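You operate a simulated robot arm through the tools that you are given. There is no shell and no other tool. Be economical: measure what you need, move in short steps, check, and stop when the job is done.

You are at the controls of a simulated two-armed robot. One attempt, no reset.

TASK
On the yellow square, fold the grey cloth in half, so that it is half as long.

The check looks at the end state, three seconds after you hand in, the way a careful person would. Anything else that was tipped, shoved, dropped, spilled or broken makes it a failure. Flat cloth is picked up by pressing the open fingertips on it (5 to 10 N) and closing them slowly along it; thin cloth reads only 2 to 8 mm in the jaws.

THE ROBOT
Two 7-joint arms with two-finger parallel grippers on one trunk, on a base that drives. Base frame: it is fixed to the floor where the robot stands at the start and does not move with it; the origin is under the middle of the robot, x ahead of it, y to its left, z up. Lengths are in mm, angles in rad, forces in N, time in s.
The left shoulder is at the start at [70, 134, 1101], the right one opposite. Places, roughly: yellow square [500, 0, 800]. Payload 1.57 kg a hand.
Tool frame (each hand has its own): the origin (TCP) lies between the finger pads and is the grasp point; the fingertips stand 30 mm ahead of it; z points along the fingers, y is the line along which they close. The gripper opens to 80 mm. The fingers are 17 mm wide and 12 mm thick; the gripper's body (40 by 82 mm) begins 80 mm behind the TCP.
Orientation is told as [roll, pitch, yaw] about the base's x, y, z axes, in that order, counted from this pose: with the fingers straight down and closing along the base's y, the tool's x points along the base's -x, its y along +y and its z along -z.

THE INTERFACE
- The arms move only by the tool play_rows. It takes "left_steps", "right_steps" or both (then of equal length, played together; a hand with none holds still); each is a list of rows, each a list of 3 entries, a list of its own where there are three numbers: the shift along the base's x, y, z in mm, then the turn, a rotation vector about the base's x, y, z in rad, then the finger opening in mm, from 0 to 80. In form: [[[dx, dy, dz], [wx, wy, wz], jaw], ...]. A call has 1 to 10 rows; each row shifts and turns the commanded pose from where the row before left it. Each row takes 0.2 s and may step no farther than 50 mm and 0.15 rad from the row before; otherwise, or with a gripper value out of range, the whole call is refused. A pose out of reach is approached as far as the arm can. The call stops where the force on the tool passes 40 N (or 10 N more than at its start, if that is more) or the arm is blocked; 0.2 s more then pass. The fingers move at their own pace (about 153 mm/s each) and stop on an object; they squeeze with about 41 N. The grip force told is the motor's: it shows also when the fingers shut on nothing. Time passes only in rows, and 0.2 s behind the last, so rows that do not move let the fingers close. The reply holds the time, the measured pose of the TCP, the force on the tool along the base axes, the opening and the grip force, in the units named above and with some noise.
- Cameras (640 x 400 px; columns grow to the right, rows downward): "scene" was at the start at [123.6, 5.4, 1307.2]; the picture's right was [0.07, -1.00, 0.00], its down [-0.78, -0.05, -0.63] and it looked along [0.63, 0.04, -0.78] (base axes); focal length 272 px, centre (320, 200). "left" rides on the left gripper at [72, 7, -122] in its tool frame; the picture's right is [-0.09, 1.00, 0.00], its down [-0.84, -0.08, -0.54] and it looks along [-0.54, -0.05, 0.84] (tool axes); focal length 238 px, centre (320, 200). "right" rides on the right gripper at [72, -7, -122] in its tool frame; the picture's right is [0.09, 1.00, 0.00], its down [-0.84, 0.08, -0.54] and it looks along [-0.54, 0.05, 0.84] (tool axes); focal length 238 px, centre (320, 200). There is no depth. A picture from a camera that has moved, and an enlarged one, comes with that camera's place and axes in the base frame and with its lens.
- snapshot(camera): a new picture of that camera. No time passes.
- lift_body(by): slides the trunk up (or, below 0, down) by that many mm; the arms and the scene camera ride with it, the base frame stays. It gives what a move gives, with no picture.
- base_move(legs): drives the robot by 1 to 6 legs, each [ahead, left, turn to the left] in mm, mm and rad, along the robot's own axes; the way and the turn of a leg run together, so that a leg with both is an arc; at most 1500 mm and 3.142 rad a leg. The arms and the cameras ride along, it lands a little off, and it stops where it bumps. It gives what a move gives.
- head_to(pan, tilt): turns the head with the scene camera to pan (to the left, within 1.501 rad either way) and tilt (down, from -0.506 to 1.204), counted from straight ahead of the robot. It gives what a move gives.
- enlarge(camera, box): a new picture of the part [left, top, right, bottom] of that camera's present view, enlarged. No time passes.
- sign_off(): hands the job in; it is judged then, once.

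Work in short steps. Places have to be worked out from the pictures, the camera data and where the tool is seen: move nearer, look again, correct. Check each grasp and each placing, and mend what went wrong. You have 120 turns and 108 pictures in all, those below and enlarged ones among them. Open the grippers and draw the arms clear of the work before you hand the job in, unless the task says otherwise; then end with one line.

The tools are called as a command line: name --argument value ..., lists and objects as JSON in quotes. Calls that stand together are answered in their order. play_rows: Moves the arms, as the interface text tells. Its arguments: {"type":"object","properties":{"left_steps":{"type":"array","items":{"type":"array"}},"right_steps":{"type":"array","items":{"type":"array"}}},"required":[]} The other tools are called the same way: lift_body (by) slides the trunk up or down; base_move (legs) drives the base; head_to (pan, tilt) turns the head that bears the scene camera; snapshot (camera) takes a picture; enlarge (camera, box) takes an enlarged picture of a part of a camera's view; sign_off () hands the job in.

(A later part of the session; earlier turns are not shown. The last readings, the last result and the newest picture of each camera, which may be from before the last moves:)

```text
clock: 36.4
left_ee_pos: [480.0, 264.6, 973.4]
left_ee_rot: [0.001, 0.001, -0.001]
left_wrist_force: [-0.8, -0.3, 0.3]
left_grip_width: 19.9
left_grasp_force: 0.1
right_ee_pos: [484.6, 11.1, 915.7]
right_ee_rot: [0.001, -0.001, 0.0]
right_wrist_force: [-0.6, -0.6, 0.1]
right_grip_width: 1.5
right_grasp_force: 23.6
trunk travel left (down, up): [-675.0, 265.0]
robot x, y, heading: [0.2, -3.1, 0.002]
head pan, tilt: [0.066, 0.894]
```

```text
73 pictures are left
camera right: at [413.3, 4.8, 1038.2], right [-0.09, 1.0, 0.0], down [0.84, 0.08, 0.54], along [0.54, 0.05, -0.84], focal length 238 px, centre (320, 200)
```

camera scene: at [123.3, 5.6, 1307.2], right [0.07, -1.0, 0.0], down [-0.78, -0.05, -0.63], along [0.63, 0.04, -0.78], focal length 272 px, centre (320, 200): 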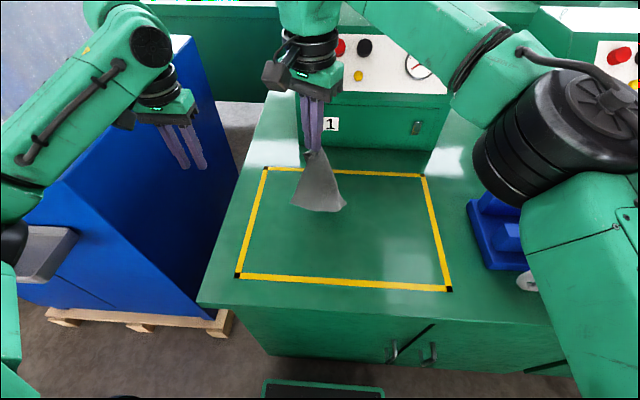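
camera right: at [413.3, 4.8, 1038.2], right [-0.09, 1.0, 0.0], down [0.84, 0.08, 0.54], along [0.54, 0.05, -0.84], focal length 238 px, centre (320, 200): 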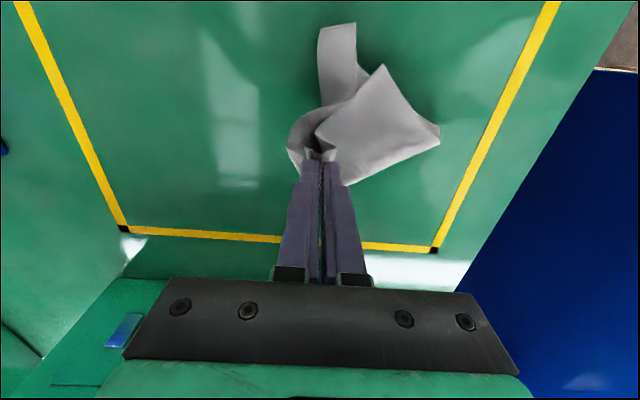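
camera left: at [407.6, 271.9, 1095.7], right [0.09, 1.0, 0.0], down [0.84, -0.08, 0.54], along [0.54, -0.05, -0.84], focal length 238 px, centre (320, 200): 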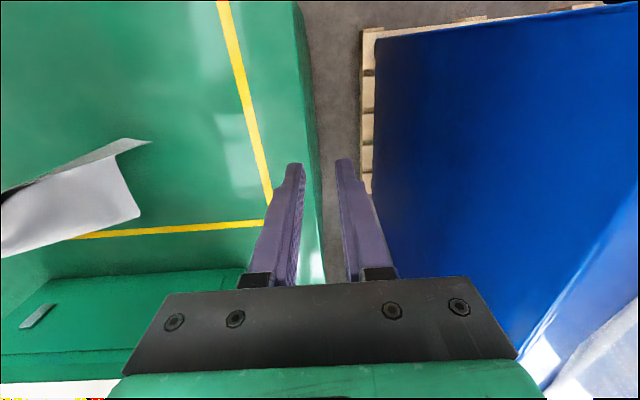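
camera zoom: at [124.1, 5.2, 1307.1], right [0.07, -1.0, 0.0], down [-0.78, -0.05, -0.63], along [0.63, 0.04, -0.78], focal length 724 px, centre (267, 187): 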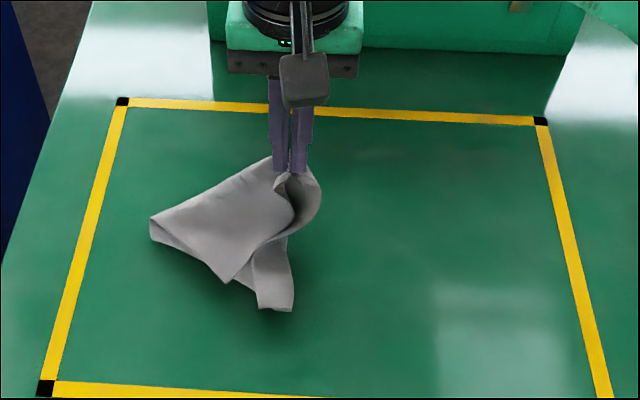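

The second short-edge corner (B) now lies left of the held corner, at about [483,129]. I lower the held corner and move it slightly right to straighten that edge, then look at B from the left hand.

play_rows --right_steps '[[[0, -4, -8], [0, 0, 0], 0], [[0, -5, -8], [0, 0, 0], 0], [[0, -5, -8], [0, 0, 0], 0], [[0, -5, -8], [0, 0, 0], 0], [[0, -5, -8], [0, 0, 0], 0], [[0, -4, -8], [0, 0, 0], 0], [[0, 0, 0], [0, 0, 0], 0]]' --left_steps '[[[-5, -12, 0], [0, 0, 0], 20], [[-5, -12, 0], [0, 0, 0], 20], [[-5, -12, 0], [0, 0, 0], 20], [[-5, -12, 0], [0, 0, 0], 20], [[-5, -12, 0], [0, 0, 0], 20], [[-5, -12, 0], [0, 0, 0], 20], [[0, 0, 0], [0, 0, 0], 20]]'

snapshot --camera "left"

enlarge --camera "scene" --box '[220, 130, 460, 280]'

```text
clock: 38.0
left_ee_pos: [449.2, 193.2, 974.2]
left_ee_rot: [-0.003, 0.001, 0.001]
left_wrist_force: [-0.2, -0.1, -0.2]
left_grip_width: 19.9
left_grasp_force: 0.0
right_ee_pos: [482.9, -15.4, 865.5]
right_ee_rot: [0.0, 0.0, 0.0]
right_wrist_force: [-0.8, -0.3, -0.7]
right_grip_width: 1.7
right_grasp_force: 23.4
trunk travel left (down, up): [-675.0, 265.0]
robot x, y, heading: [3.8, 1.3, 0.001]
head pan, tilt: [0.066, 0.894]
```

```text
72 pictures are left
camera left: at [377.4, 200.4, 1095.3], right [0.09, 1.0, 0.0], down [0.84, -0.08, 0.54], along [0.54, -0.05, -0.84], focal length 238 px, centre (320, 200)
```

left: 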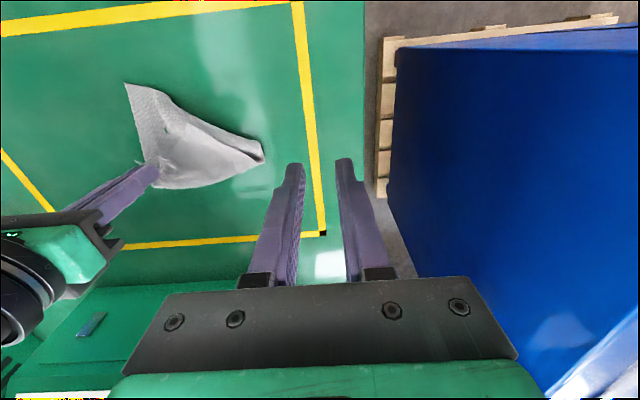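

```text
2.67 times, centred on (340, 205) of scene
camera zoom: at [123.6, 5.8, 1307.2], right [0.07, -1.0, 0.0], down [-0.78, -0.05, -0.63], along [0.63, 0.04, -0.78], focal length 724 px, centre (267, 187)
```

zoom: 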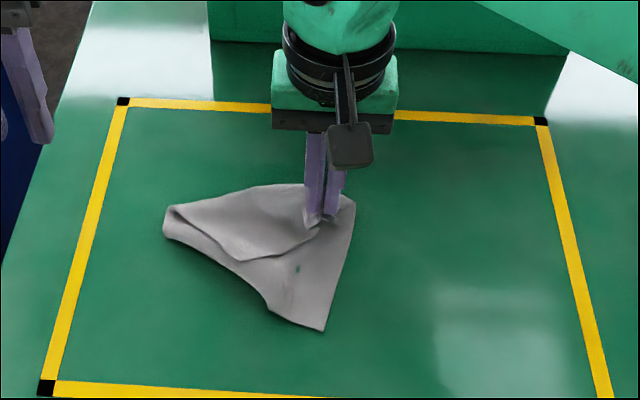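

The shape is ambiguous, so I look closer from both wrists.

enlarge --camera "left" --box '[100, 60, 300, 200]'

snapshot --camera "right"

enlarge --camera "scene" --box '[270, 190, 370, 260]'

```text
2.86 times, centred on (200, 130) of left
camera zoom: at [377.4, 200.4, 1095.3], right [0.09, 1.0, 0.0], down [0.84, -0.08, 0.54], along [0.54, -0.05, -0.84], focal length 681 px, centre (663, 400)
```

zoom: 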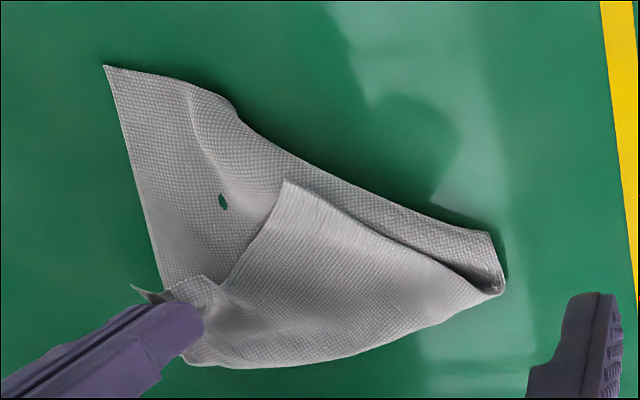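

```text
69 pictures are left
camera right: at [412.1, -22.1, 990.2], right [-0.09, 1.0, 0.0], down [0.84, 0.08, 0.54], along [0.54, 0.05, -0.84], focal length 238 px, centre (320, 200)
```

right: 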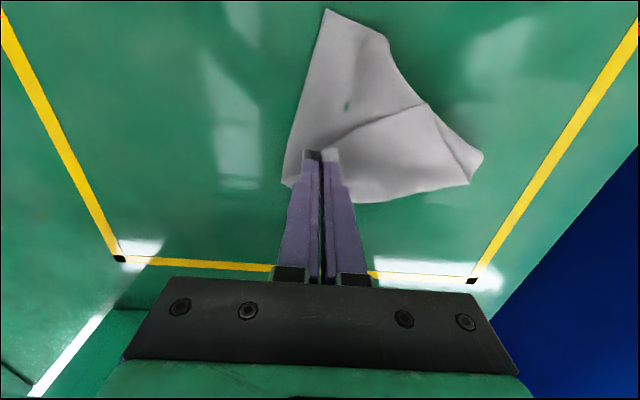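

```text
5.71 times, centred on (320, 225) of scene
camera zoom: at [123.6, 5.8, 1307.2], right [0.07, -1.0, 0.0], down [-0.78, -0.05, -0.63], along [0.63, 0.04, -0.78], focal length 1552 px, centre (320, 57)
```

zoom: 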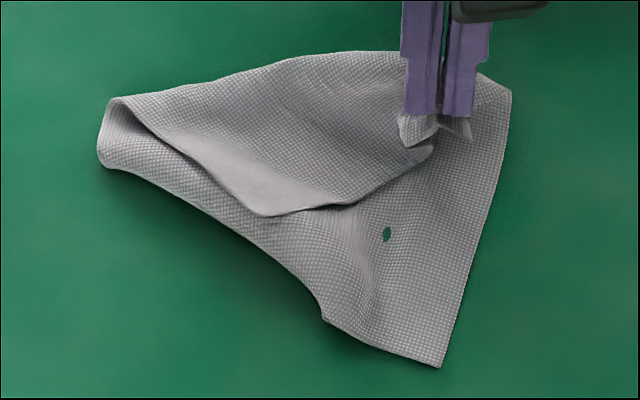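

My read is that B is the free tip on top, at about [452,48], and the edge from B to the held corner is slack. I move the held corner right to draw that edge out and make room for the left hand.

play_rows --right_steps '[[[0, -8, 3], [0, 0, 0], 0], [[0, -8, 0], [0, 0, 0], 0], [[0, -8, 0], [0, 0, 0], 0], [[0, -8, 0], [0, 0, 0], 0], [[0, -8, 0], [0, 0, 0], 0], [[0, -8, 0], [0, 0, 0], 0], [[0, 0, 0], [0, 0, 0], 0]]'

enlarge --camera "scene" --box '[260, 170, 400, 268]'

enlarge --camera "left" --box '[60, 40, 300, 200]'

```text
clock: 39.6
left_ee_pos: [450.3, 193.1, 973.5]
left_ee_rot: [-0.002, 0.002, 0.0]
left_wrist_force: [-0.5, 0.4, -0.8]
left_grip_width: 20.0
left_grasp_force: 0.0
right_ee_pos: [481.7, -64.6, 870.4]
right_ee_rot: [0.002, 0.001, -0.001]
right_wrist_force: [-0.9, -0.2, -0.7]
right_grip_width: 1.9
right_grasp_force: 22.7
trunk travel left (down, up): [-675.0, 265.0]
robot x, y, heading: [-0.4, 2.0, 0.001]
head pan, tilt: [0.066, 0.894]
```

```text
4.08 times, centred on (330, 219) of scene
camera zoom: at [123.6, 5.7, 1307.2], right [0.07, -1.0, 0.0], down [-0.78, -0.05, -0.63], along [0.63, 0.04, -0.78], focal length 1109 px, centre (279, 122)
```

zoom: 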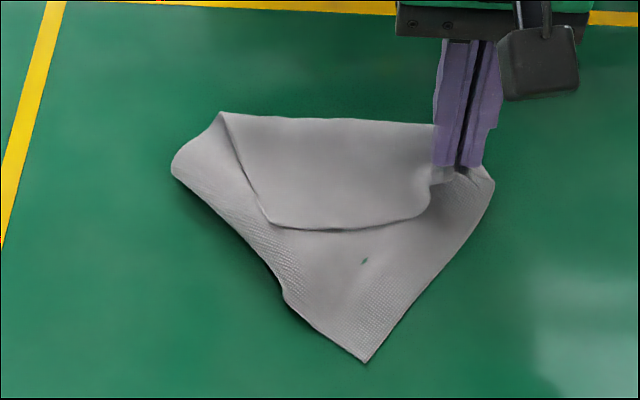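

```text
2.50 times, centred on (180, 120) of left
camera zoom: at [377.5, 200.5, 1095.2], right [0.09, 1.0, 0.0], down [0.84, -0.08, 0.54], along [0.54, -0.05, -0.84], focal length 596 px, centre (670, 400)
```

zoom: 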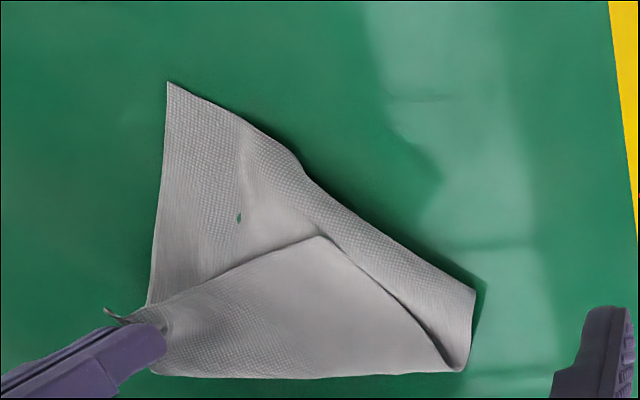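

The A–B edge is straightening, with B at about [462,31]. I draw the held corner 18 mm further right and bring the left hand over B with a slight yaw.

play_rows --right_steps '[[[0, -6, 0], [0, 0, 0], 0], [[0, -6, 0], [0, 0, 0], 0], [[0, -6, 0], [0, 0, 0], 0], [[0, 0, 0], [0, 0, 0], 0], [[0, 0, 0], [0, 0, 0], 0], [[0, 0, 0], [0, 0, 0], 0], [[0, 0, 0], [0, 0, 0], 0]]' --left_steps '[[[0, 0, 0], [0, 0, -0.1], 14], [[0, 0, 0], [0, 0, -0.1], 14], [[0, 0, 0], [0, 0, -0.1], 14], [[7, -38, -20], [0, 0, -0.1], 14], [[7, -38, -20], [0, 0, 0], 14], [[7, -38, -20], [0, 0, 0], 14], [[6, -36, -20], [0, 0, 0], 14]]'

snapshot --camera "left"

snapshot --camera "scene"

```text
clock: 41.2
left_ee_pos: [475.2, 45.4, 892.7]
left_ee_rot: [0.003, 0.002, -0.399]
left_wrist_force: [-0.7, -0.7, 1.2]
left_grip_width: 14.1
left_grasp_force: 0.0
right_ee_pos: [483.3, -82.5, 870.0]
right_ee_rot: [0.002, 0.0, -0.001]
right_wrist_force: [0.0, 0.5, -0.3]
right_grip_width: 1.6
right_grasp_force: 23.8
trunk travel left (down, up): [-675.0, 265.0]
robot x, y, heading: [0.1, -3.4, 0.0]
head pan, tilt: [0.066, 0.894]
```

```text
65 pictures are left
camera left: at [412.3, 78.7, 1014.9], right [0.47, 0.88, 0.0], down [0.74, -0.4, 0.54], along [0.48, -0.25, -0.84], focal length 238 px, centre (320, 200)
```

left: 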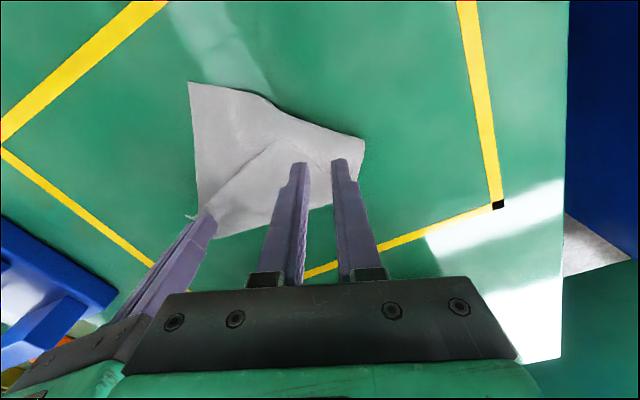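

```text
64 pictures are left
camera scene: at [124.3, 3.8, 1307.1], right [0.07, -1.0, 0.0], down [-0.78, -0.05, -0.63], along [0.63, 0.04, -0.78], focal length 272 px, centre (320, 200)
```

scene: 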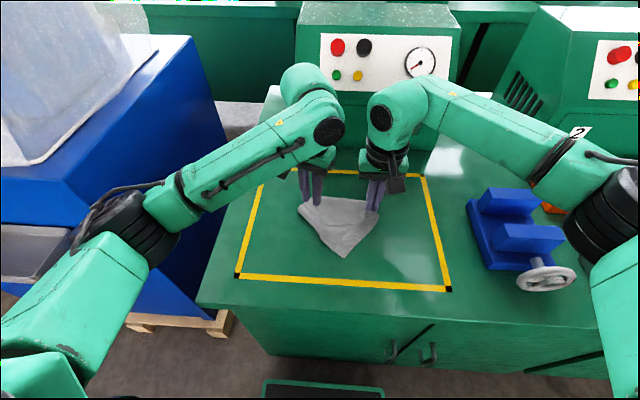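

enlarge --camera "left" --box '[170, 60, 390, 260]'

enlarge --camera "scene" --box '[270, 170, 410, 268]'

```text
2.00 times, centred on (280, 160) of left
camera zoom: at [412.3, 78.7, 1014.9], right [0.47, 0.88, 0.0], down [0.74, -0.4, 0.54], along [0.48, -0.25, -0.84], focal length 477 px, centre (400, 280)
```

zoom: 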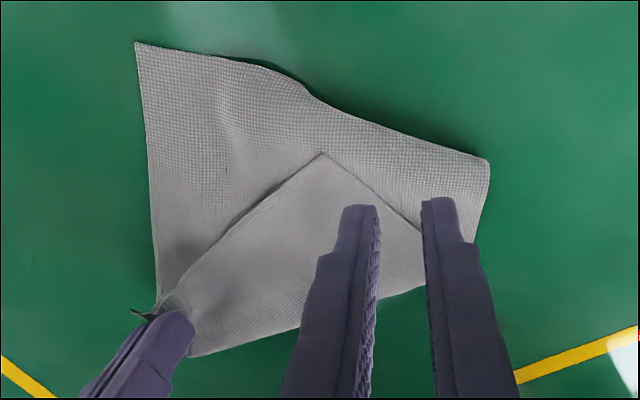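

```text
4.08 times, centred on (340, 219) of scene
camera zoom: at [124.3, 3.8, 1307.1], right [0.07, -1.0, 0.0], down [-0.78, -0.05, -0.63], along [0.63, 0.04, -0.78], focal length 1109 px, centre (238, 122)
```

zoom: 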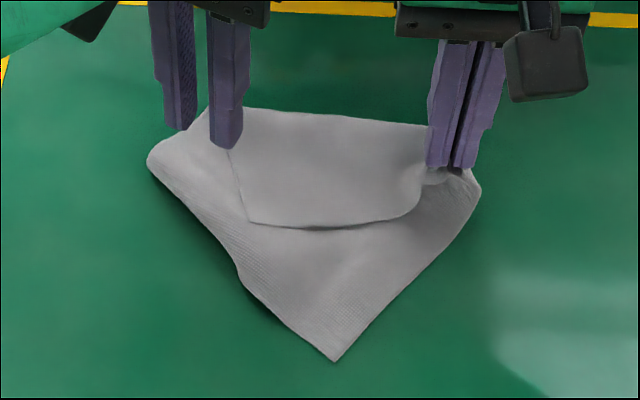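

B is at about [459,18]. I give another 12 mm of clearance with the right hand and bring the left down to hover over the tip.

play_rows --right_steps '[[[0, -6, 0], [0, 0, 0], 0], [[0, -6, 0], [0, 0, 0], 0], [[0, 0, 0], [0, 0, 0], 0], [[0, 0, 0], [0, 0, 0], 0], [[0, 0, 0], [0, 0, 0], 0]]' --left_steps '[[[0, 0, 0], [0, 0, 0], 14], [[0, 0, 0], [0, 0, 0], 14], [[0, -12, -10], [0, 0, 0], 14], [[-1, -12, -15], [0, 0, 0], 14], [[-1, -10, -17], [0, 0, 0], 14]]'

enlarge --camera "left" --box '[170, 60, 390, 260]'

enlarge --camera "scene" --box '[270, 170, 410, 268]'

```text
clock: 42.4
left_ee_pos: [473.9, 9.7, 851.3]
left_ee_rot: [-0.002, 0.001, -0.4]
left_wrist_force: [-0.8, -1.5, 0.2]
left_grip_width: 13.9
left_grasp_force: 0.1
right_ee_pos: [482.9, -93.4, 870.8]
right_ee_rot: [0.0, 0.0, -0.001]
right_wrist_force: [0.5, 0.4, -0.1]
right_grip_width: 1.7
right_grasp_force: 23.3
trunk travel left (down, up): [-675.0, 265.0]
robot x, y, heading: [-2.2, 1.4, -0.001]
head pan, tilt: [0.066, 0.894]
```

```text
2.00 times, centred on (280, 160) of left
camera zoom: at [410.2, 44.2, 972.4], right [0.47, 0.88, 0.0], down [0.74, -0.4, 0.54], along [0.48, -0.26, -0.84], focal length 477 px, centre (400, 280)
```

zoom: 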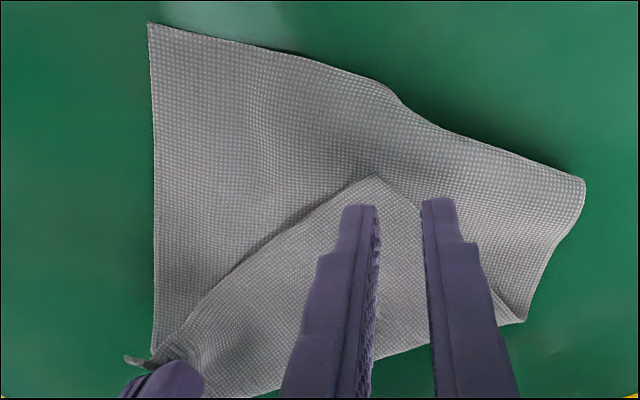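

```text
4.08 times, centred on (340, 219) of scene
camera zoom: at [123.7, 5.1, 1307.2], right [0.07, -1.0, 0.0], down [-0.78, -0.05, -0.63], along [0.63, 0.04, -0.78], focal length 1109 px, centre (238, 122)
```

zoom: 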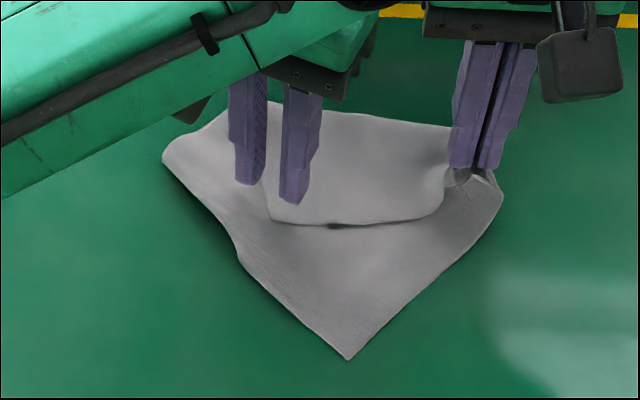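

The fingers are nearly centered over B, now at [463,6]. I shift slightly inward and descend to contact.

play_rows --left_steps '[[[2, -5, -5], [0, 0, 0], 14], [[1, -3, -6], [0, 0, 0], 14], [[0, 0, -4], [0, 0, 0], 14], [[0, 0, -2], [0, 0, 0], 14], [[0, 0, 0], [0, 0, 0], 14]]'

enlarge --camera "left" --box '[170, 60, 390, 260]'

```text
clock: 43.6
left_ee_pos: [478.0, 1.2, 833.9]
left_ee_rot: [0.0, 0.0, -0.398]
left_wrist_force: [0.3, -0.4, 0.3]
left_grip_width: 14.0
left_grasp_force: 0.1
right_ee_pos: [483.3, -94.1, 869.5]
right_ee_rot: [0.0, 0.0, -0.001]
right_wrist_force: [-0.4, -0.1, 0.4]
right_grip_width: 1.7
right_grasp_force: 23.6
trunk travel left (down, up): [-675.0, 265.0]
robot x, y, heading: [2.0, 1.2, -0.001]
head pan, tilt: [0.066, 0.894]
```

```text
2.00 times, centred on (280, 160) of left
camera zoom: at [413.8, 36.0, 956.0], right [0.47, 0.88, 0.0], down [0.74, -0.4, 0.54], along [0.48, -0.26, -0.84], focal length 477 px, centre (400, 280)
```

zoom: 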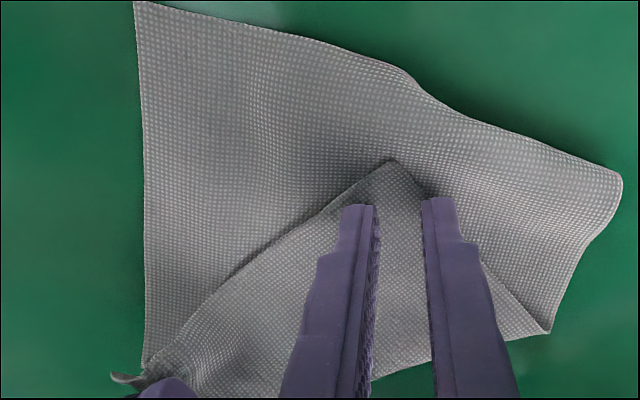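

The fingers straddle B's tip well. I press 2 mm and close slowly.

play_rows --left_steps '[[[0, 0, -1.5], [0, 0, 0], 14], [[0, 0, -1], [0, 0, 0], 13], [[0, 0, 0], [0, 0, 0], 11], [[0, 0, 0], [0, 0, 0], 9], [[0, 0, 0], [0, 0, 0], 7], [[0, 0, 0.3], [0, 0, 0], 5], [[0, 0, 0.3], [0, 0, 0], 3], [[0, 0, 0], [0, 0, 0], 1], [[0, 0, 0], [0, 0, 0], 0], [[0, 0, 0], [0, 0, 0], 0]]'

enlarge --camera "left" --box '[170, 60, 390, 260]'

```text
clock: 45.8
left_ee_pos: [477.2, 1.4, 833.0]
left_ee_rot: [-0.001, 0.003, -0.398]
left_wrist_force: [0.0, 0.7, -0.5]
left_grip_width: 0.0
left_grasp_force: 21.2
right_ee_pos: [483.2, -95.6, 871.5]
right_ee_rot: [-0.001, 0.0, -0.001]
right_wrist_force: [0.1, 0.4, 1.5]
right_grip_width: 1.7
right_grasp_force: 23.8
trunk travel left (down, up): [-675.0, 265.0]
robot x, y, heading: [2.3, -1.5, -0.002]
head pan, tilt: [0.066, 0.894]
```

```text
2.00 times, centred on (280, 160) of left
camera zoom: at [414.2, 36.0, 954.1], right [0.47, 0.88, 0.0], down [0.74, -0.4, 0.54], along [0.48, -0.26, -0.84], focal length 477 px, centre (400, 280)
```

zoom: 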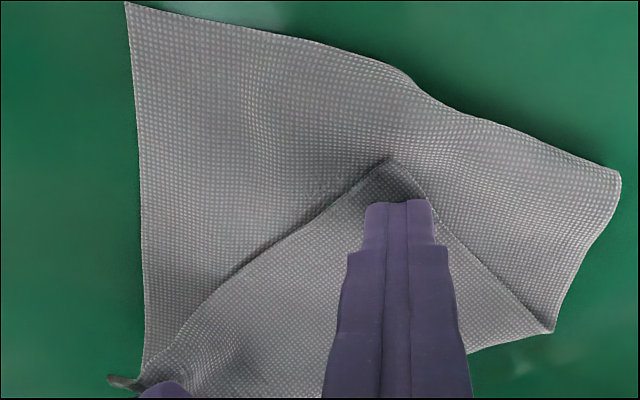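

That missed: width 0, never pressed. I reopen and press a little lower.

play_rows --left_steps '[[[0, 0, 3], [0, 0, 0], 14], [[0, 0, 0], [0, 0, 0], 14], [[0, 0, -4], [0, 0, 0], 14], [[0, 0, -1], [0, 0, 0], 14], [[0, 0, -0.8], [0, 0, 0], 14], [[0, 0, 0], [0, 0, 0], 14]]'

```text
clock: 47.2
left_ee_pos: [476.5, 1.0, 831.4]
left_ee_rot: [0.0, -0.002, -0.4]
left_wrist_force: [1.0, 2.3, 12.0]
left_grip_width: 13.9
left_grasp_force: 0.0
right_ee_pos: [481.6, -92.3, 872.2]
right_ee_rot: [0.0, -0.002, -0.001]
right_wrist_force: [-0.2, -0.1, -0.1]
right_grip_width: 1.6
right_grasp_force: 22.9
trunk travel left (down, up): [-675.0, 265.0]
robot x, y, heading: [-0.8, 0.5, 0.001]
head pan, tilt: [0.066, 0.894]
```

Pressing at 12 N now, so I close slowly.

play_rows --left_steps '[[[0, 0, 0], [0, 0, 0], 12], [[0, 0, 0], [0, 0, 0], 10], [[0, 0, 0.2], [0, 0, 0], 8], [[0, 0, 0.2], [0, 0, 0], 6], [[0, 0, 0.2], [0, 0, 0], 4], [[0, 0, 0.2], [0, 0, 0], 2], [[0, 0, 0], [0, 0, 0], 0], [[0, 0, 0], [0, 0, 0], 0]]'

enlarge --camera "left" --box '[170, 60, 390, 260]'

```text
clock: 49.0
left_ee_pos: [475.9, 1.6, 830.5]
left_ee_rot: [0.0, -0.002, -0.4]
left_wrist_force: [1.4, -0.3, 8.8]
left_grip_width: 0.0
left_grasp_force: 21.2
right_ee_pos: [482.3, -94.2, 871.5]
right_ee_rot: [0.001, 0.0, 0.001]
right_wrist_force: [0.2, 0.1, -0.4]
right_grip_width: 1.6
right_grasp_force: 23.3
trunk travel left (down, up): [-675.0, 265.0]
robot x, y, heading: [1.2, 0.8, 0.004]
head pan, tilt: [0.066, 0.894]
```

```text
2.00 times, centred on (280, 160) of left
camera zoom: at [412.5, 35.6, 953.1], right [0.47, 0.88, 0.0], down [0.74, -0.4, 0.54], along [0.48, -0.26, -0.84], focal length 477 px, centre (400, 280)
```

zoom: 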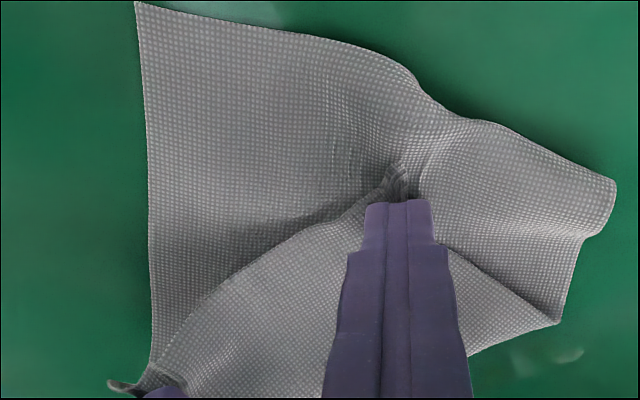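

It gathered but slipped out. I retry with a wider opening and steady pressure, without easing up.

play_rows --left_steps '[[[0, 0, 4], [0, 0, 0], 8], [[0, 0, 0], [0, 0, 0], 18], [[0, 0, 0], [0, 0, 0], 18], [[0, 0, -4], [0, 0, 0], 18], [[0, 0, -1], [0, 0, 0], 18], [[0, 0, 0], [0, 0, 0], 18]]'

enlarge --camera "left" --box '[170, 60, 390, 260]'

```text
clock: 50.4
left_ee_pos: [477.2, 1.0, 832.2]
left_ee_rot: [0.0, -0.001, -0.4]
left_wrist_force: [2.5, -0.4, 10.5]
left_grip_width: 17.8
left_grasp_force: 0.2
right_ee_pos: [482.0, -93.2, 871.1]
right_ee_rot: [0.0, 0.0, 0.0]
right_wrist_force: [0.2, -0.1, 1.0]
right_grip_width: 1.7
right_grasp_force: 22.8
trunk travel left (down, up): [-675.0, 265.0]
robot x, y, heading: [-0.1, 6.1, -0.001]
head pan, tilt: [0.066, 0.894]
```

```text
2.00 times, centred on (280, 160) of left
camera zoom: at [412.4, 35.8, 952.9], right [0.47, 0.88, 0.0], down [0.74, -0.4, 0.54], along [0.48, -0.26, -0.84], focal length 477 px, centre (400, 280)
```

zoom: 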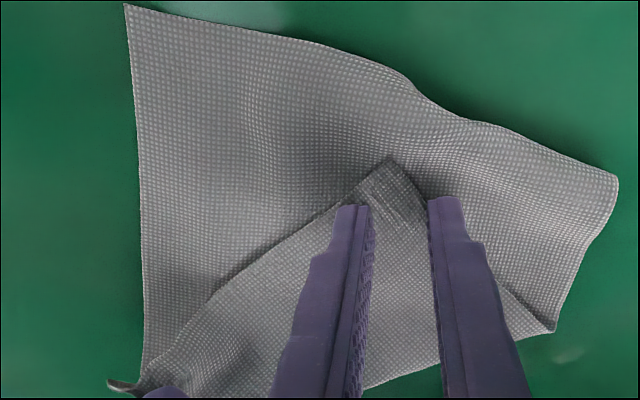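

Good contact at 10 N on both sides of the tip. I close slowly while pressing slightly down.

play_rows --left_steps '[[[0, 0, -0.5], [0, 0, 0], 16], [[0, 0, -0.2], [0, 0, 0], 14], [[0, 0, 0], [0, 0, 0], 12], [[0, 0, 0], [0, 0, 0], 10], [[0, 0, 0], [0, 0, 0], 8], [[0, 0, 0], [0, 0, 0], 6], [[0, 0, 0], [0, 0, 0], 4], [[0, 0, 0], [0, 0, 0], 2], [[0, 0, 0], [0, 0, 0], 0], [[0, 0, 0], [0, 0, 0], 0]]'

enlarge --camera "left" --box '[170, 60, 390, 260]'

```text
clock: 52.6
left_ee_pos: [474.6, 0.7, 831.6]
left_ee_rot: [0.0, -0.001, -0.399]
left_wrist_force: [1.5, -2.8, 26.9]
left_grip_width: 1.5
left_grasp_force: 23.4
right_ee_pos: [480.8, -93.7, 872.6]
right_ee_rot: [0.0, -0.004, 0.0]
right_wrist_force: [-0.2, 0.0, 0.2]
right_grip_width: 1.3
right_grasp_force: 23.6
trunk travel left (down, up): [-675.0, 265.0]
robot x, y, heading: [1.4, -1.7, 0.004]
head pan, tilt: [0.066, 0.894]
```

```text
2.00 times, centred on (280, 160) of left
camera zoom: at [410.9, 35.2, 952.7], right [0.47, 0.88, 0.0], down [0.74, -0.4, 0.54], along [0.48, -0.26, -0.84], focal length 477 px, centre (400, 280)
```

zoom: 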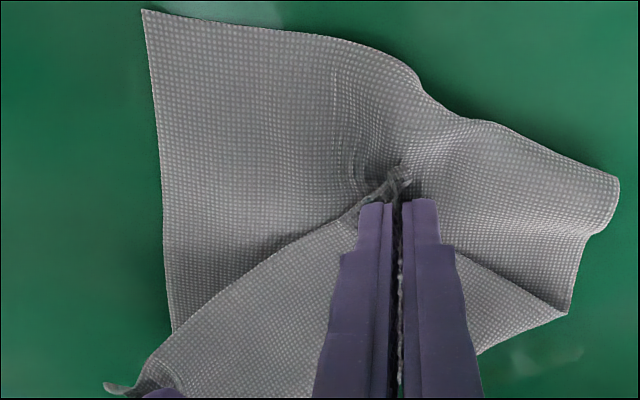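

Width 1.5 mm with a ridge visible, so B is gripped. I lift both hands to equal height and spread to about 125 mm.

play_rows --left_steps '[[[0, 2, 15], [0, 0, 0.04], 0], [[0, 4, 25], [0, 0, 0.04], 0], [[0, 6, 20], [0, 0, 0.04], 0], [[1, 6, 20], [0, 0, 0.04], 0], [[1, 6, 20], [0, 0, 0.04], 0], [[1, 7, 20], [0, 0, 0.04], 0], [[1, 7, 20], [0, 0, 0.04], 0], [[0, 7, 20], [0, 0, 0.04], 0], [[0, 7, 20], [0, 0, 0.04], 0], [[0, 7, 20], [0, 0, 0.04], 0]]' --right_steps '[[[0, 0, 0], [0, 0, 0], 0], [[0, 2, 5], [0, 0, 0], 0], [[0, 3, 16], [0, 0, 0], 0], [[0, 4, 20], [0, 0, 0], 0], [[0, 4, 20], [0, 0, 0], 0], [[0, 4, 20], [0, 0, 0], 0], [[0, 4, 20], [0, 0, 0], 0], [[0, 4, 20], [0, 0, 0], 0], [[0, 4, 20], [0, 0, 0], 0], [[0, 4, 20], [0, 0, 0], 0]]'

snapshot --camera "scene"

snapshot --camera "left"

```text
clock: 54.8
left_ee_pos: [479.4, 60.3, 1030.3]
left_ee_rot: [-0.003, 0.001, 0.0]
left_wrist_force: [0.7, -8.4, 0.4]
left_grip_width: 1.2
left_grasp_force: 23.3
right_ee_pos: [482.0, -60.3, 1034.4]
right_ee_rot: [0.001, 0.0, 0.003]
right_wrist_force: [-1.4, 8.4, -0.4]
right_grip_width: 1.5
right_grasp_force: 23.8
trunk travel left (down, up): [-675.0, 265.0]
robot x, y, heading: [3.4, -1.5, -0.002]
head pan, tilt: [0.066, 0.894]
```

```text
54 pictures are left
camera scene: at [122.7, 6.0, 1307.2], right [0.07, -1.0, 0.0], down [-0.78, -0.05, -0.63], along [0.63, 0.04, -0.78], focal length 272 px, centre (320, 200)
```

scene: 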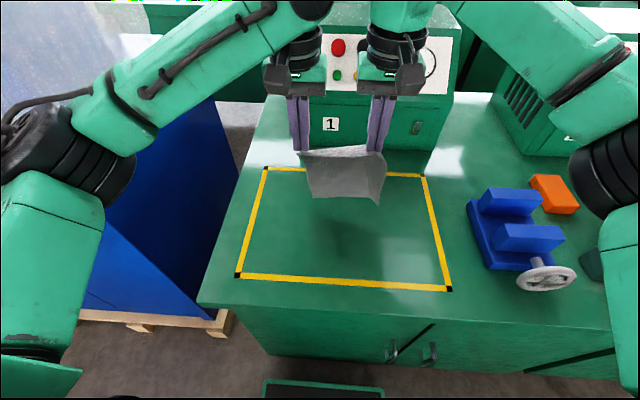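

```text
53 pictures are left
camera left: at [408.7, 68.0, 1150.9], right [0.09, 1.0, 0.0], down [0.84, -0.08, 0.54], along [0.54, -0.05, -0.84], focal length 238 px, centre (320, 200)
```

left: 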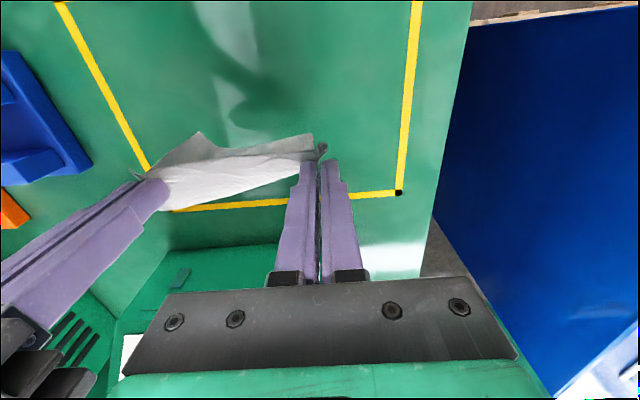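

The edge is taut at 120 mm spacing (8 N). I ease a few mm and inspect how the cloth hangs.

play_rows --left_steps '[[[0, -2, 0], [0, 0, 0], 0], [[0, 0, 0], [0, 0, 0], 0], [[0, 0, 0], [0, 0, 0], 0]]' --right_steps '[[[0, 2, 0], [0, 0, 0], 0], [[0, 0, 0], [0, 0, 0], 0], [[0, 0, 0], [0, 0, 0], 0]]'

enlarge --camera "scene" --box '[250, 100, 430, 230]'

```text
clock: 55.6
left_ee_pos: [481.4, 60.0, 1029.2]
left_ee_rot: [0.001, 0.001, 0.002]
left_wrist_force: [0.2, -4.7, 0.0]
left_grip_width: 1.4
left_grasp_force: 23.4
right_ee_pos: [482.5, -59.5, 1031.9]
right_ee_rot: [0.001, 0.0, 0.001]
right_wrist_force: [-1.0, 4.7, 0.0]
right_grip_width: 1.5
right_grasp_force: 22.9
trunk travel left (down, up): [-675.0, 265.0]
robot x, y, heading: [4.8, 1.8, 0.003]
head pan, tilt: [0.066, 0.894]
```

```text
3.08 times, centred on (340, 165) of scene
camera zoom: at [123.8, 5.3, 1307.2], right [0.07, -1.0, 0.0], down [-0.78, -0.05, -0.63], along [0.63, 0.04, -0.78], focal length 836 px, centre (258, 308)
```

zoom: 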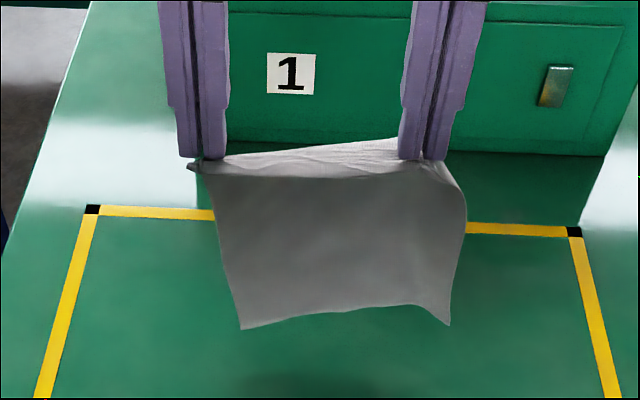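

There seems to be a second layer behind the front sheet. I check from both wrists.

enlarge --camera "left" --box '[110, 100, 350, 230]'

enlarge --camera "right" --box '[290, 80, 530, 230]'

```text
2.67 times, centred on (230, 165) of left
camera zoom: at [409.7, 66.1, 1150.2], right [0.09, 1.0, 0.0], down [0.84, -0.08, 0.54], along [0.54, -0.05, -0.84], focal length 636 px, centre (560, 293)
```

zoom: 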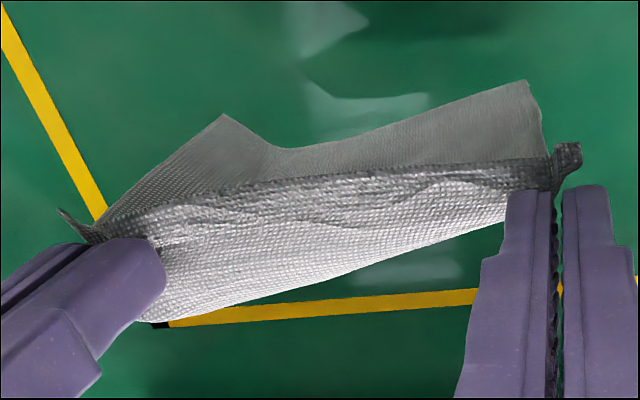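

```text
2.67 times, centred on (410, 155) of right
camera zoom: at [412.3, -66.4, 1155.6], right [-0.09, 1.0, 0.0], down [0.84, 0.08, 0.54], along [0.54, 0.05, -0.84], focal length 636 px, centre (80, 320)
```

zoom: 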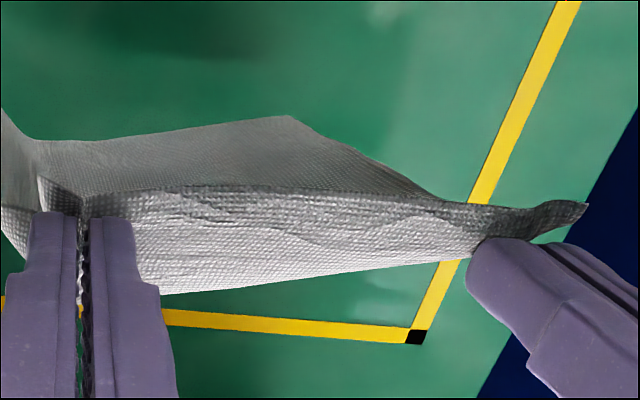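

The front and back are one sheet: it hangs properly by its short edge, but the bottom sits about 7-10° skewed to the right. I raise the left hand 16 mm to level it and move both hands ahead 28 mm.

play_rows --left_steps '[[[7, 0, 4], [0, 0, 0], 0], [[7, 0, 4], [0, 0, 0], 0], [[7, 0, 4], [0, 0, 0], 0], [[7, 0, 4], [0, 0, 0], 0], [[0, 0, 0], [0, 0, 0], 0], [[0, 0, 0], [0, 0, 0], 0], [[0, 0, 0], [0, 0, 0], 0]]' --right_steps '[[[7, 0, 0], [0, 0, 0], 0], [[7, 0, 0], [0, 0, 0], 0], [[7, 0, 0], [0, 0, 0], 0], [[7, 0, 0], [0, 0, 0], 0], [[0, 0, 0], [0, 0, 0], 0], [[0, 0, 0], [0, 0, 0], 0], [[0, 0, 0], [0, 0, 0], 0]]'

enlarge --camera "scene" --box '[250, 100, 430, 230]'

snapshot --camera "left"

```text
clock: 57.2
left_ee_pos: [509.8, 58.4, 1044.9]
left_ee_rot: [0.0, 0.002, 0.001]
left_wrist_force: [1.0, -4.3, -0.3]
left_grip_width: 1.2
left_grasp_force: 23.4
right_ee_pos: [512.4, -60.3, 1032.4]
right_ee_rot: [0.0, 0.0, 0.0]
right_wrist_force: [-0.2, 4.1, 1.0]
right_grip_width: 2.0
right_grasp_force: 23.4
trunk travel left (down, up): [-675.0, 265.0]
robot x, y, heading: [-4.1, 3.2, 0.0]
head pan, tilt: [0.066, 0.894]
```

```text
3.08 times, centred on (340, 165) of scene
camera zoom: at [123.7, 5.4, 1307.2], right [0.07, -1.0, 0.0], down [-0.78, -0.05, -0.63], along [0.63, 0.04, -0.78], focal length 836 px, centre (258, 308)
```

zoom: 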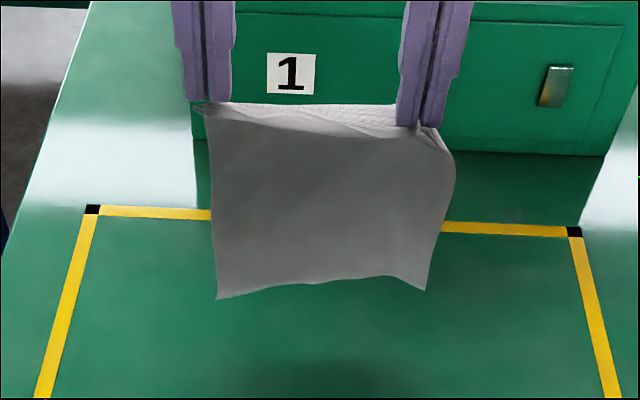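

```text
48 pictures are left
camera left: at [438.3, 65.2, 1166.4], right [0.09, 1.0, 0.0], down [0.84, -0.08, 0.54], along [0.54, -0.05, -0.84], focal length 238 px, centre (320, 200)
```

left: 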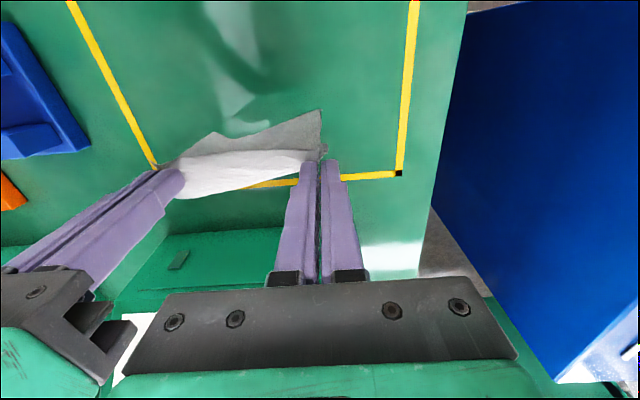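

The sheet now hangs nearly square, with side lines vertical within about 3°. I lower until the bottom edge touches, then begin laying by moving back and down together.

play_rows --left_steps '[[[0, 0, -8], [0, 0, 0], 0], [[0, 0, -8], [0, 0, 0], 0], [[0, 0, -8], [0, 0, 0], 0], [[0, 0, -8], [0, 0, 0], 0], [[-3, 0, -6], [0, 0, 0], 0], [[-6, 0, -6], [0, 0, 0], 0], [[-7, 0, -7], [0, 0, 0], 0], [[-7, 0, -7], [0, 0, 0], 0], [[-7, 0, -7], [0, 0, 0], 0], [[-7, 0, -7], [0, 0, 0], 0]]' --right_steps '[[[0, 0, -8], [0, 0, 0], 0], [[0, 0, -8], [0, 0, 0], 0], [[0, 0, -8], [0, 0, 0], 0], [[0, 0, -8], [0, 0, 0], 0], [[-3, 0, -6], [0, 0, 0], 0], [[-6, 0, -6], [0, 0, 0], 0], [[-7, 0, -7], [0, 0, 0], 0], [[-7, 0, -7], [0, 0, 0], 0], [[-7, 0, -7], [0, 0, 0], 0], [[-7, 0, -7], [0, 0, 0], 0]]'

enlarge --camera "scene" --box '[240, 120, 440, 260]'

snapshot --camera "left"

```text
clock: 59.4
left_ee_pos: [470.0, 59.1, 973.7]
left_ee_rot: [-0.002, 0.0, 0.0]
left_wrist_force: [0.2, -3.8, -0.8]
left_grip_width: 1.3
left_grasp_force: 23.1
right_ee_pos: [474.2, -58.2, 959.1]
right_ee_rot: [0.001, 0.001, 0.001]
right_wrist_force: [-0.2, 4.0, 1.5]
right_grip_width: 1.9
right_grasp_force: 23.0
trunk travel left (down, up): [-675.0, 265.0]
robot x, y, heading: [-0.8, 1.0, 0.0]
head pan, tilt: [0.066, 0.894]
```

```text
2.86 times, centred on (340, 190) of scene
camera zoom: at [123.5, 5.5, 1307.2], right [0.07, -1.0, 0.0], down [-0.78, -0.05, -0.63], along [0.63, 0.04, -0.78], focal length 776 px, centre (263, 229)
```

zoom: 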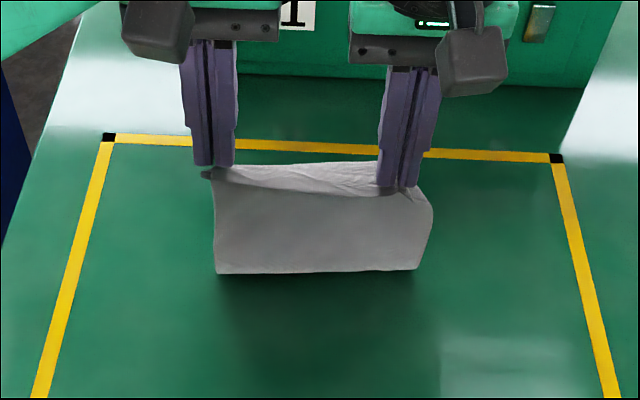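

```text
46 pictures are left
camera left: at [399.5, 66.0, 1095.2], right [0.09, 1.0, 0.0], down [0.84, -0.08, 0.54], along [0.54, -0.05, -0.84], focal length 238 px, centre (320, 200)
```

left: 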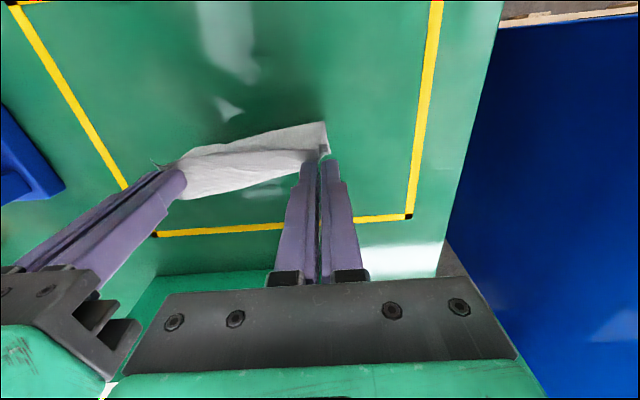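

The sheet bulges away from me and its bottom edge sits on the table just under the hands at x≈485-500. That is already the fold I want, with the crease on the far side. I lower the hands straight down while levelling them.

play_rows --left_steps '[[[0, 0, -8], [0, 0, 0], 0], [[0, 0, -8], [0, 0, 0], 0], [[0, 0, -8], [0, 0, 0], 0], [[0, 0, -8], [0, 0, 0], 0], [[0, 0, -8], [0, 0, 0], 0], [[0, 0, -8], [0, 0, 0], 0], [[0, 0, -8], [0, 0, 0], 0], [[0, 0, -8], [0, 0, 0], 0], [[0, 0, 0], [0, 0, 0], 0]]' --right_steps '[[[0, 0, -6], [0, 0, 0], 0], [[0, 0, -6], [0, 0, 0], 0], [[0, 0, -6], [0, 0, 0], 0], [[0, 0, -6], [0, 0, 0], 0], [[0, 0, -6], [0, 0, 0], 0], [[0, 0, -6], [0, 0, 0], 0], [[0, 0, -7], [0, 0, 0], 0], [[0, 0, -7], [0, 0, 0], 0], [[0, 0, 0], [0, 0, 0], 0]]'

enlarge --camera "scene" --box '[240, 120, 440, 260]'

snapshot --camera "left"

snapshot --camera "right"

```text
clock: 61.4
left_ee_pos: [472.3, 59.0, 909.3]
left_ee_rot: [-0.004, 0.001, 0.001]
left_wrist_force: [0.4, -3.4, 0.1]
left_grip_width: 1.1
left_grasp_force: 22.7
right_ee_pos: [473.0, -58.8, 907.8]
right_ee_rot: [-0.001, 0.001, 0.0]
right_wrist_force: [-0.2, 2.6, 0.2]
right_grip_width: 1.7
right_grasp_force: 23.3
trunk travel left (down, up): [-675.0, 265.0]
robot x, y, heading: [-0.3, -0.4, -0.006]
head pan, tilt: [0.066, 0.894]
```

```text
2.86 times, centred on (340, 190) of scene
camera zoom: at [123.5, 5.4, 1307.2], right [0.07, -1.0, 0.0], down [-0.78, -0.05, -0.63], along [0.63, 0.04, -0.78], focal length 776 px, centre (263, 229)
```

zoom: 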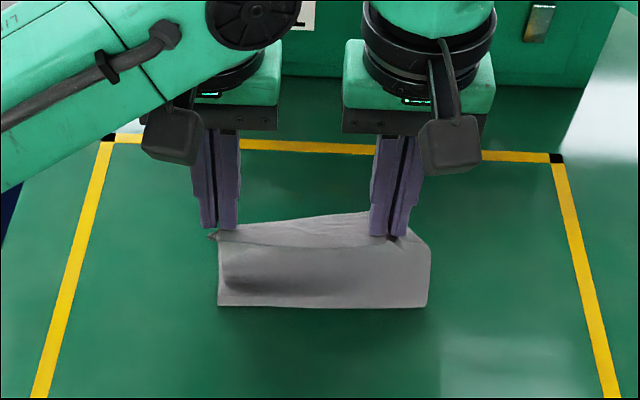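

```text
44 pictures are left
camera left: at [400.5, 65.7, 1030.6], right [0.09, 1.0, 0.0], down [0.84, -0.08, 0.54], along [0.54, -0.05, -0.84], focal length 238 px, centre (320, 200)
```

left: 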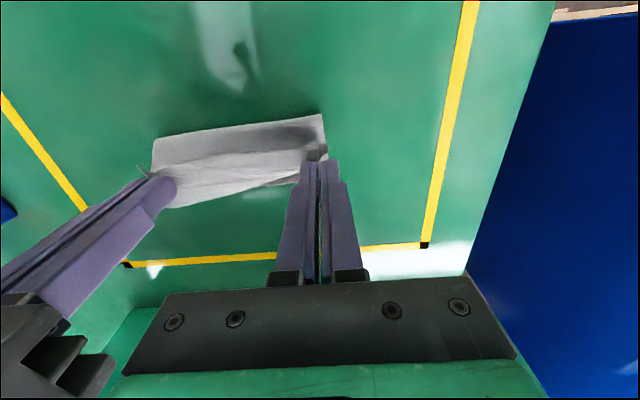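

```text
43 pictures are left
camera right: at [403.1, -65.8, 1031.5], right [-0.09, 1.0, 0.0], down [0.84, 0.08, 0.54], along [0.54, 0.05, -0.84], focal length 238 px, centre (320, 200)
```

right: 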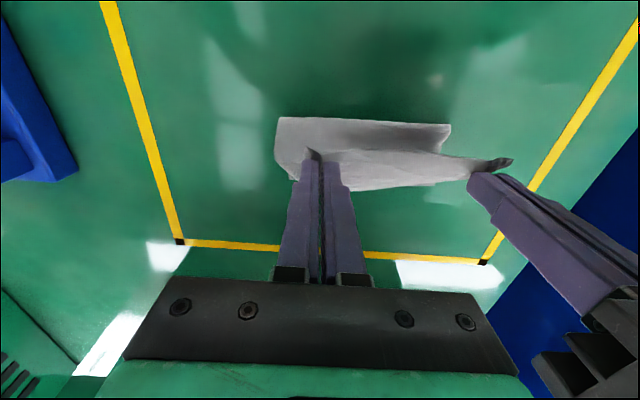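

The profile is a C open toward me. The lower edge is at x≈453-462 and the held edge at about 461. I lower 40 mm more, following slightly back.

play_rows --left_steps '[[[-1, 0, -6], [0, 0, 0], 0], [[-1, 0, -6], [0, 0, 0], 0], [[-1, 0, -7], [0, 0, 0], 0], [[-1, 0, -7], [0, 0, 0], 0], [[-2, 0, -7], [0, 0, 0], 0], [[-2, 0, -7], [0, 0, 0], 0], [[0, 0, 0], [0, 0, 0], 0]]' --right_steps '[[[-1, 0, -6], [0, 0, 0], 0], [[-1, 0, -6], [0, 0, 0], 0], [[-1, 0, -7], [0, 0, 0], 0], [[-1, 0, -7], [0, 0, 0], 0], [[-2, 0, -7], [0, 0, 0], 0], [[-2, 0, -7], [0, 0, 0], 0], [[0, 0, 0], [0, 0, 0], 0]]'

enlarge --camera "scene" --box '[250, 170, 410, 270]'

enlarge --camera "right" --box '[240, 80, 540, 260]'

```text
clock: 63.0
left_ee_pos: [463.4, 58.9, 869.1]
left_ee_rot: [-0.002, 0.002, 0.0]
left_wrist_force: [-0.5, -2.2, 0.4]
left_grip_width: 1.2
left_grasp_force: 23.1
right_ee_pos: [466.9, -59.7, 867.0]
right_ee_rot: [0.0, 0.002, 0.0]
right_wrist_force: [0.2, 2.1, -0.2]
right_grip_width: 1.7
right_grasp_force: 23.3
trunk travel left (down, up): [-675.0, 265.0]
robot x, y, heading: [-5.0, -1.3, -0.002]
head pan, tilt: [0.066, 0.894]
```

```text
4.00 times, centred on (330, 220) of scene
camera zoom: at [123.6, 5.4, 1307.2], right [0.07, -1.0, 0.0], down [-0.78, -0.05, -0.63], along [0.63, 0.04, -0.78], focal length 1087 px, centre (280, 120)
```

zoom: 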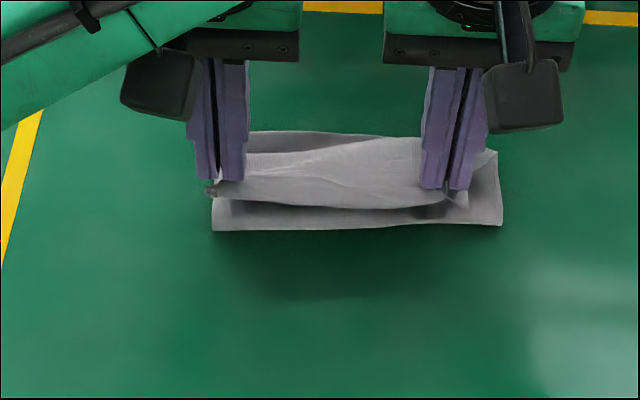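

```text
2.13 times, centred on (390, 170) of right
camera zoom: at [395.3, -65.5, 991.7], right [-0.09, 1.0, 0.0], down [0.84, 0.08, 0.54], along [0.54, 0.05, -0.84], focal length 508 px, centre (171, 264)
```

zoom: 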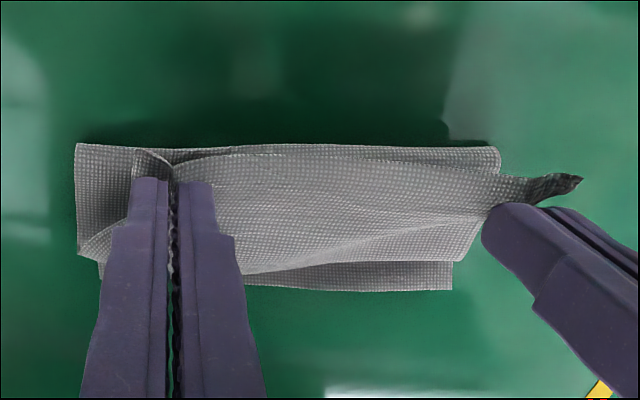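

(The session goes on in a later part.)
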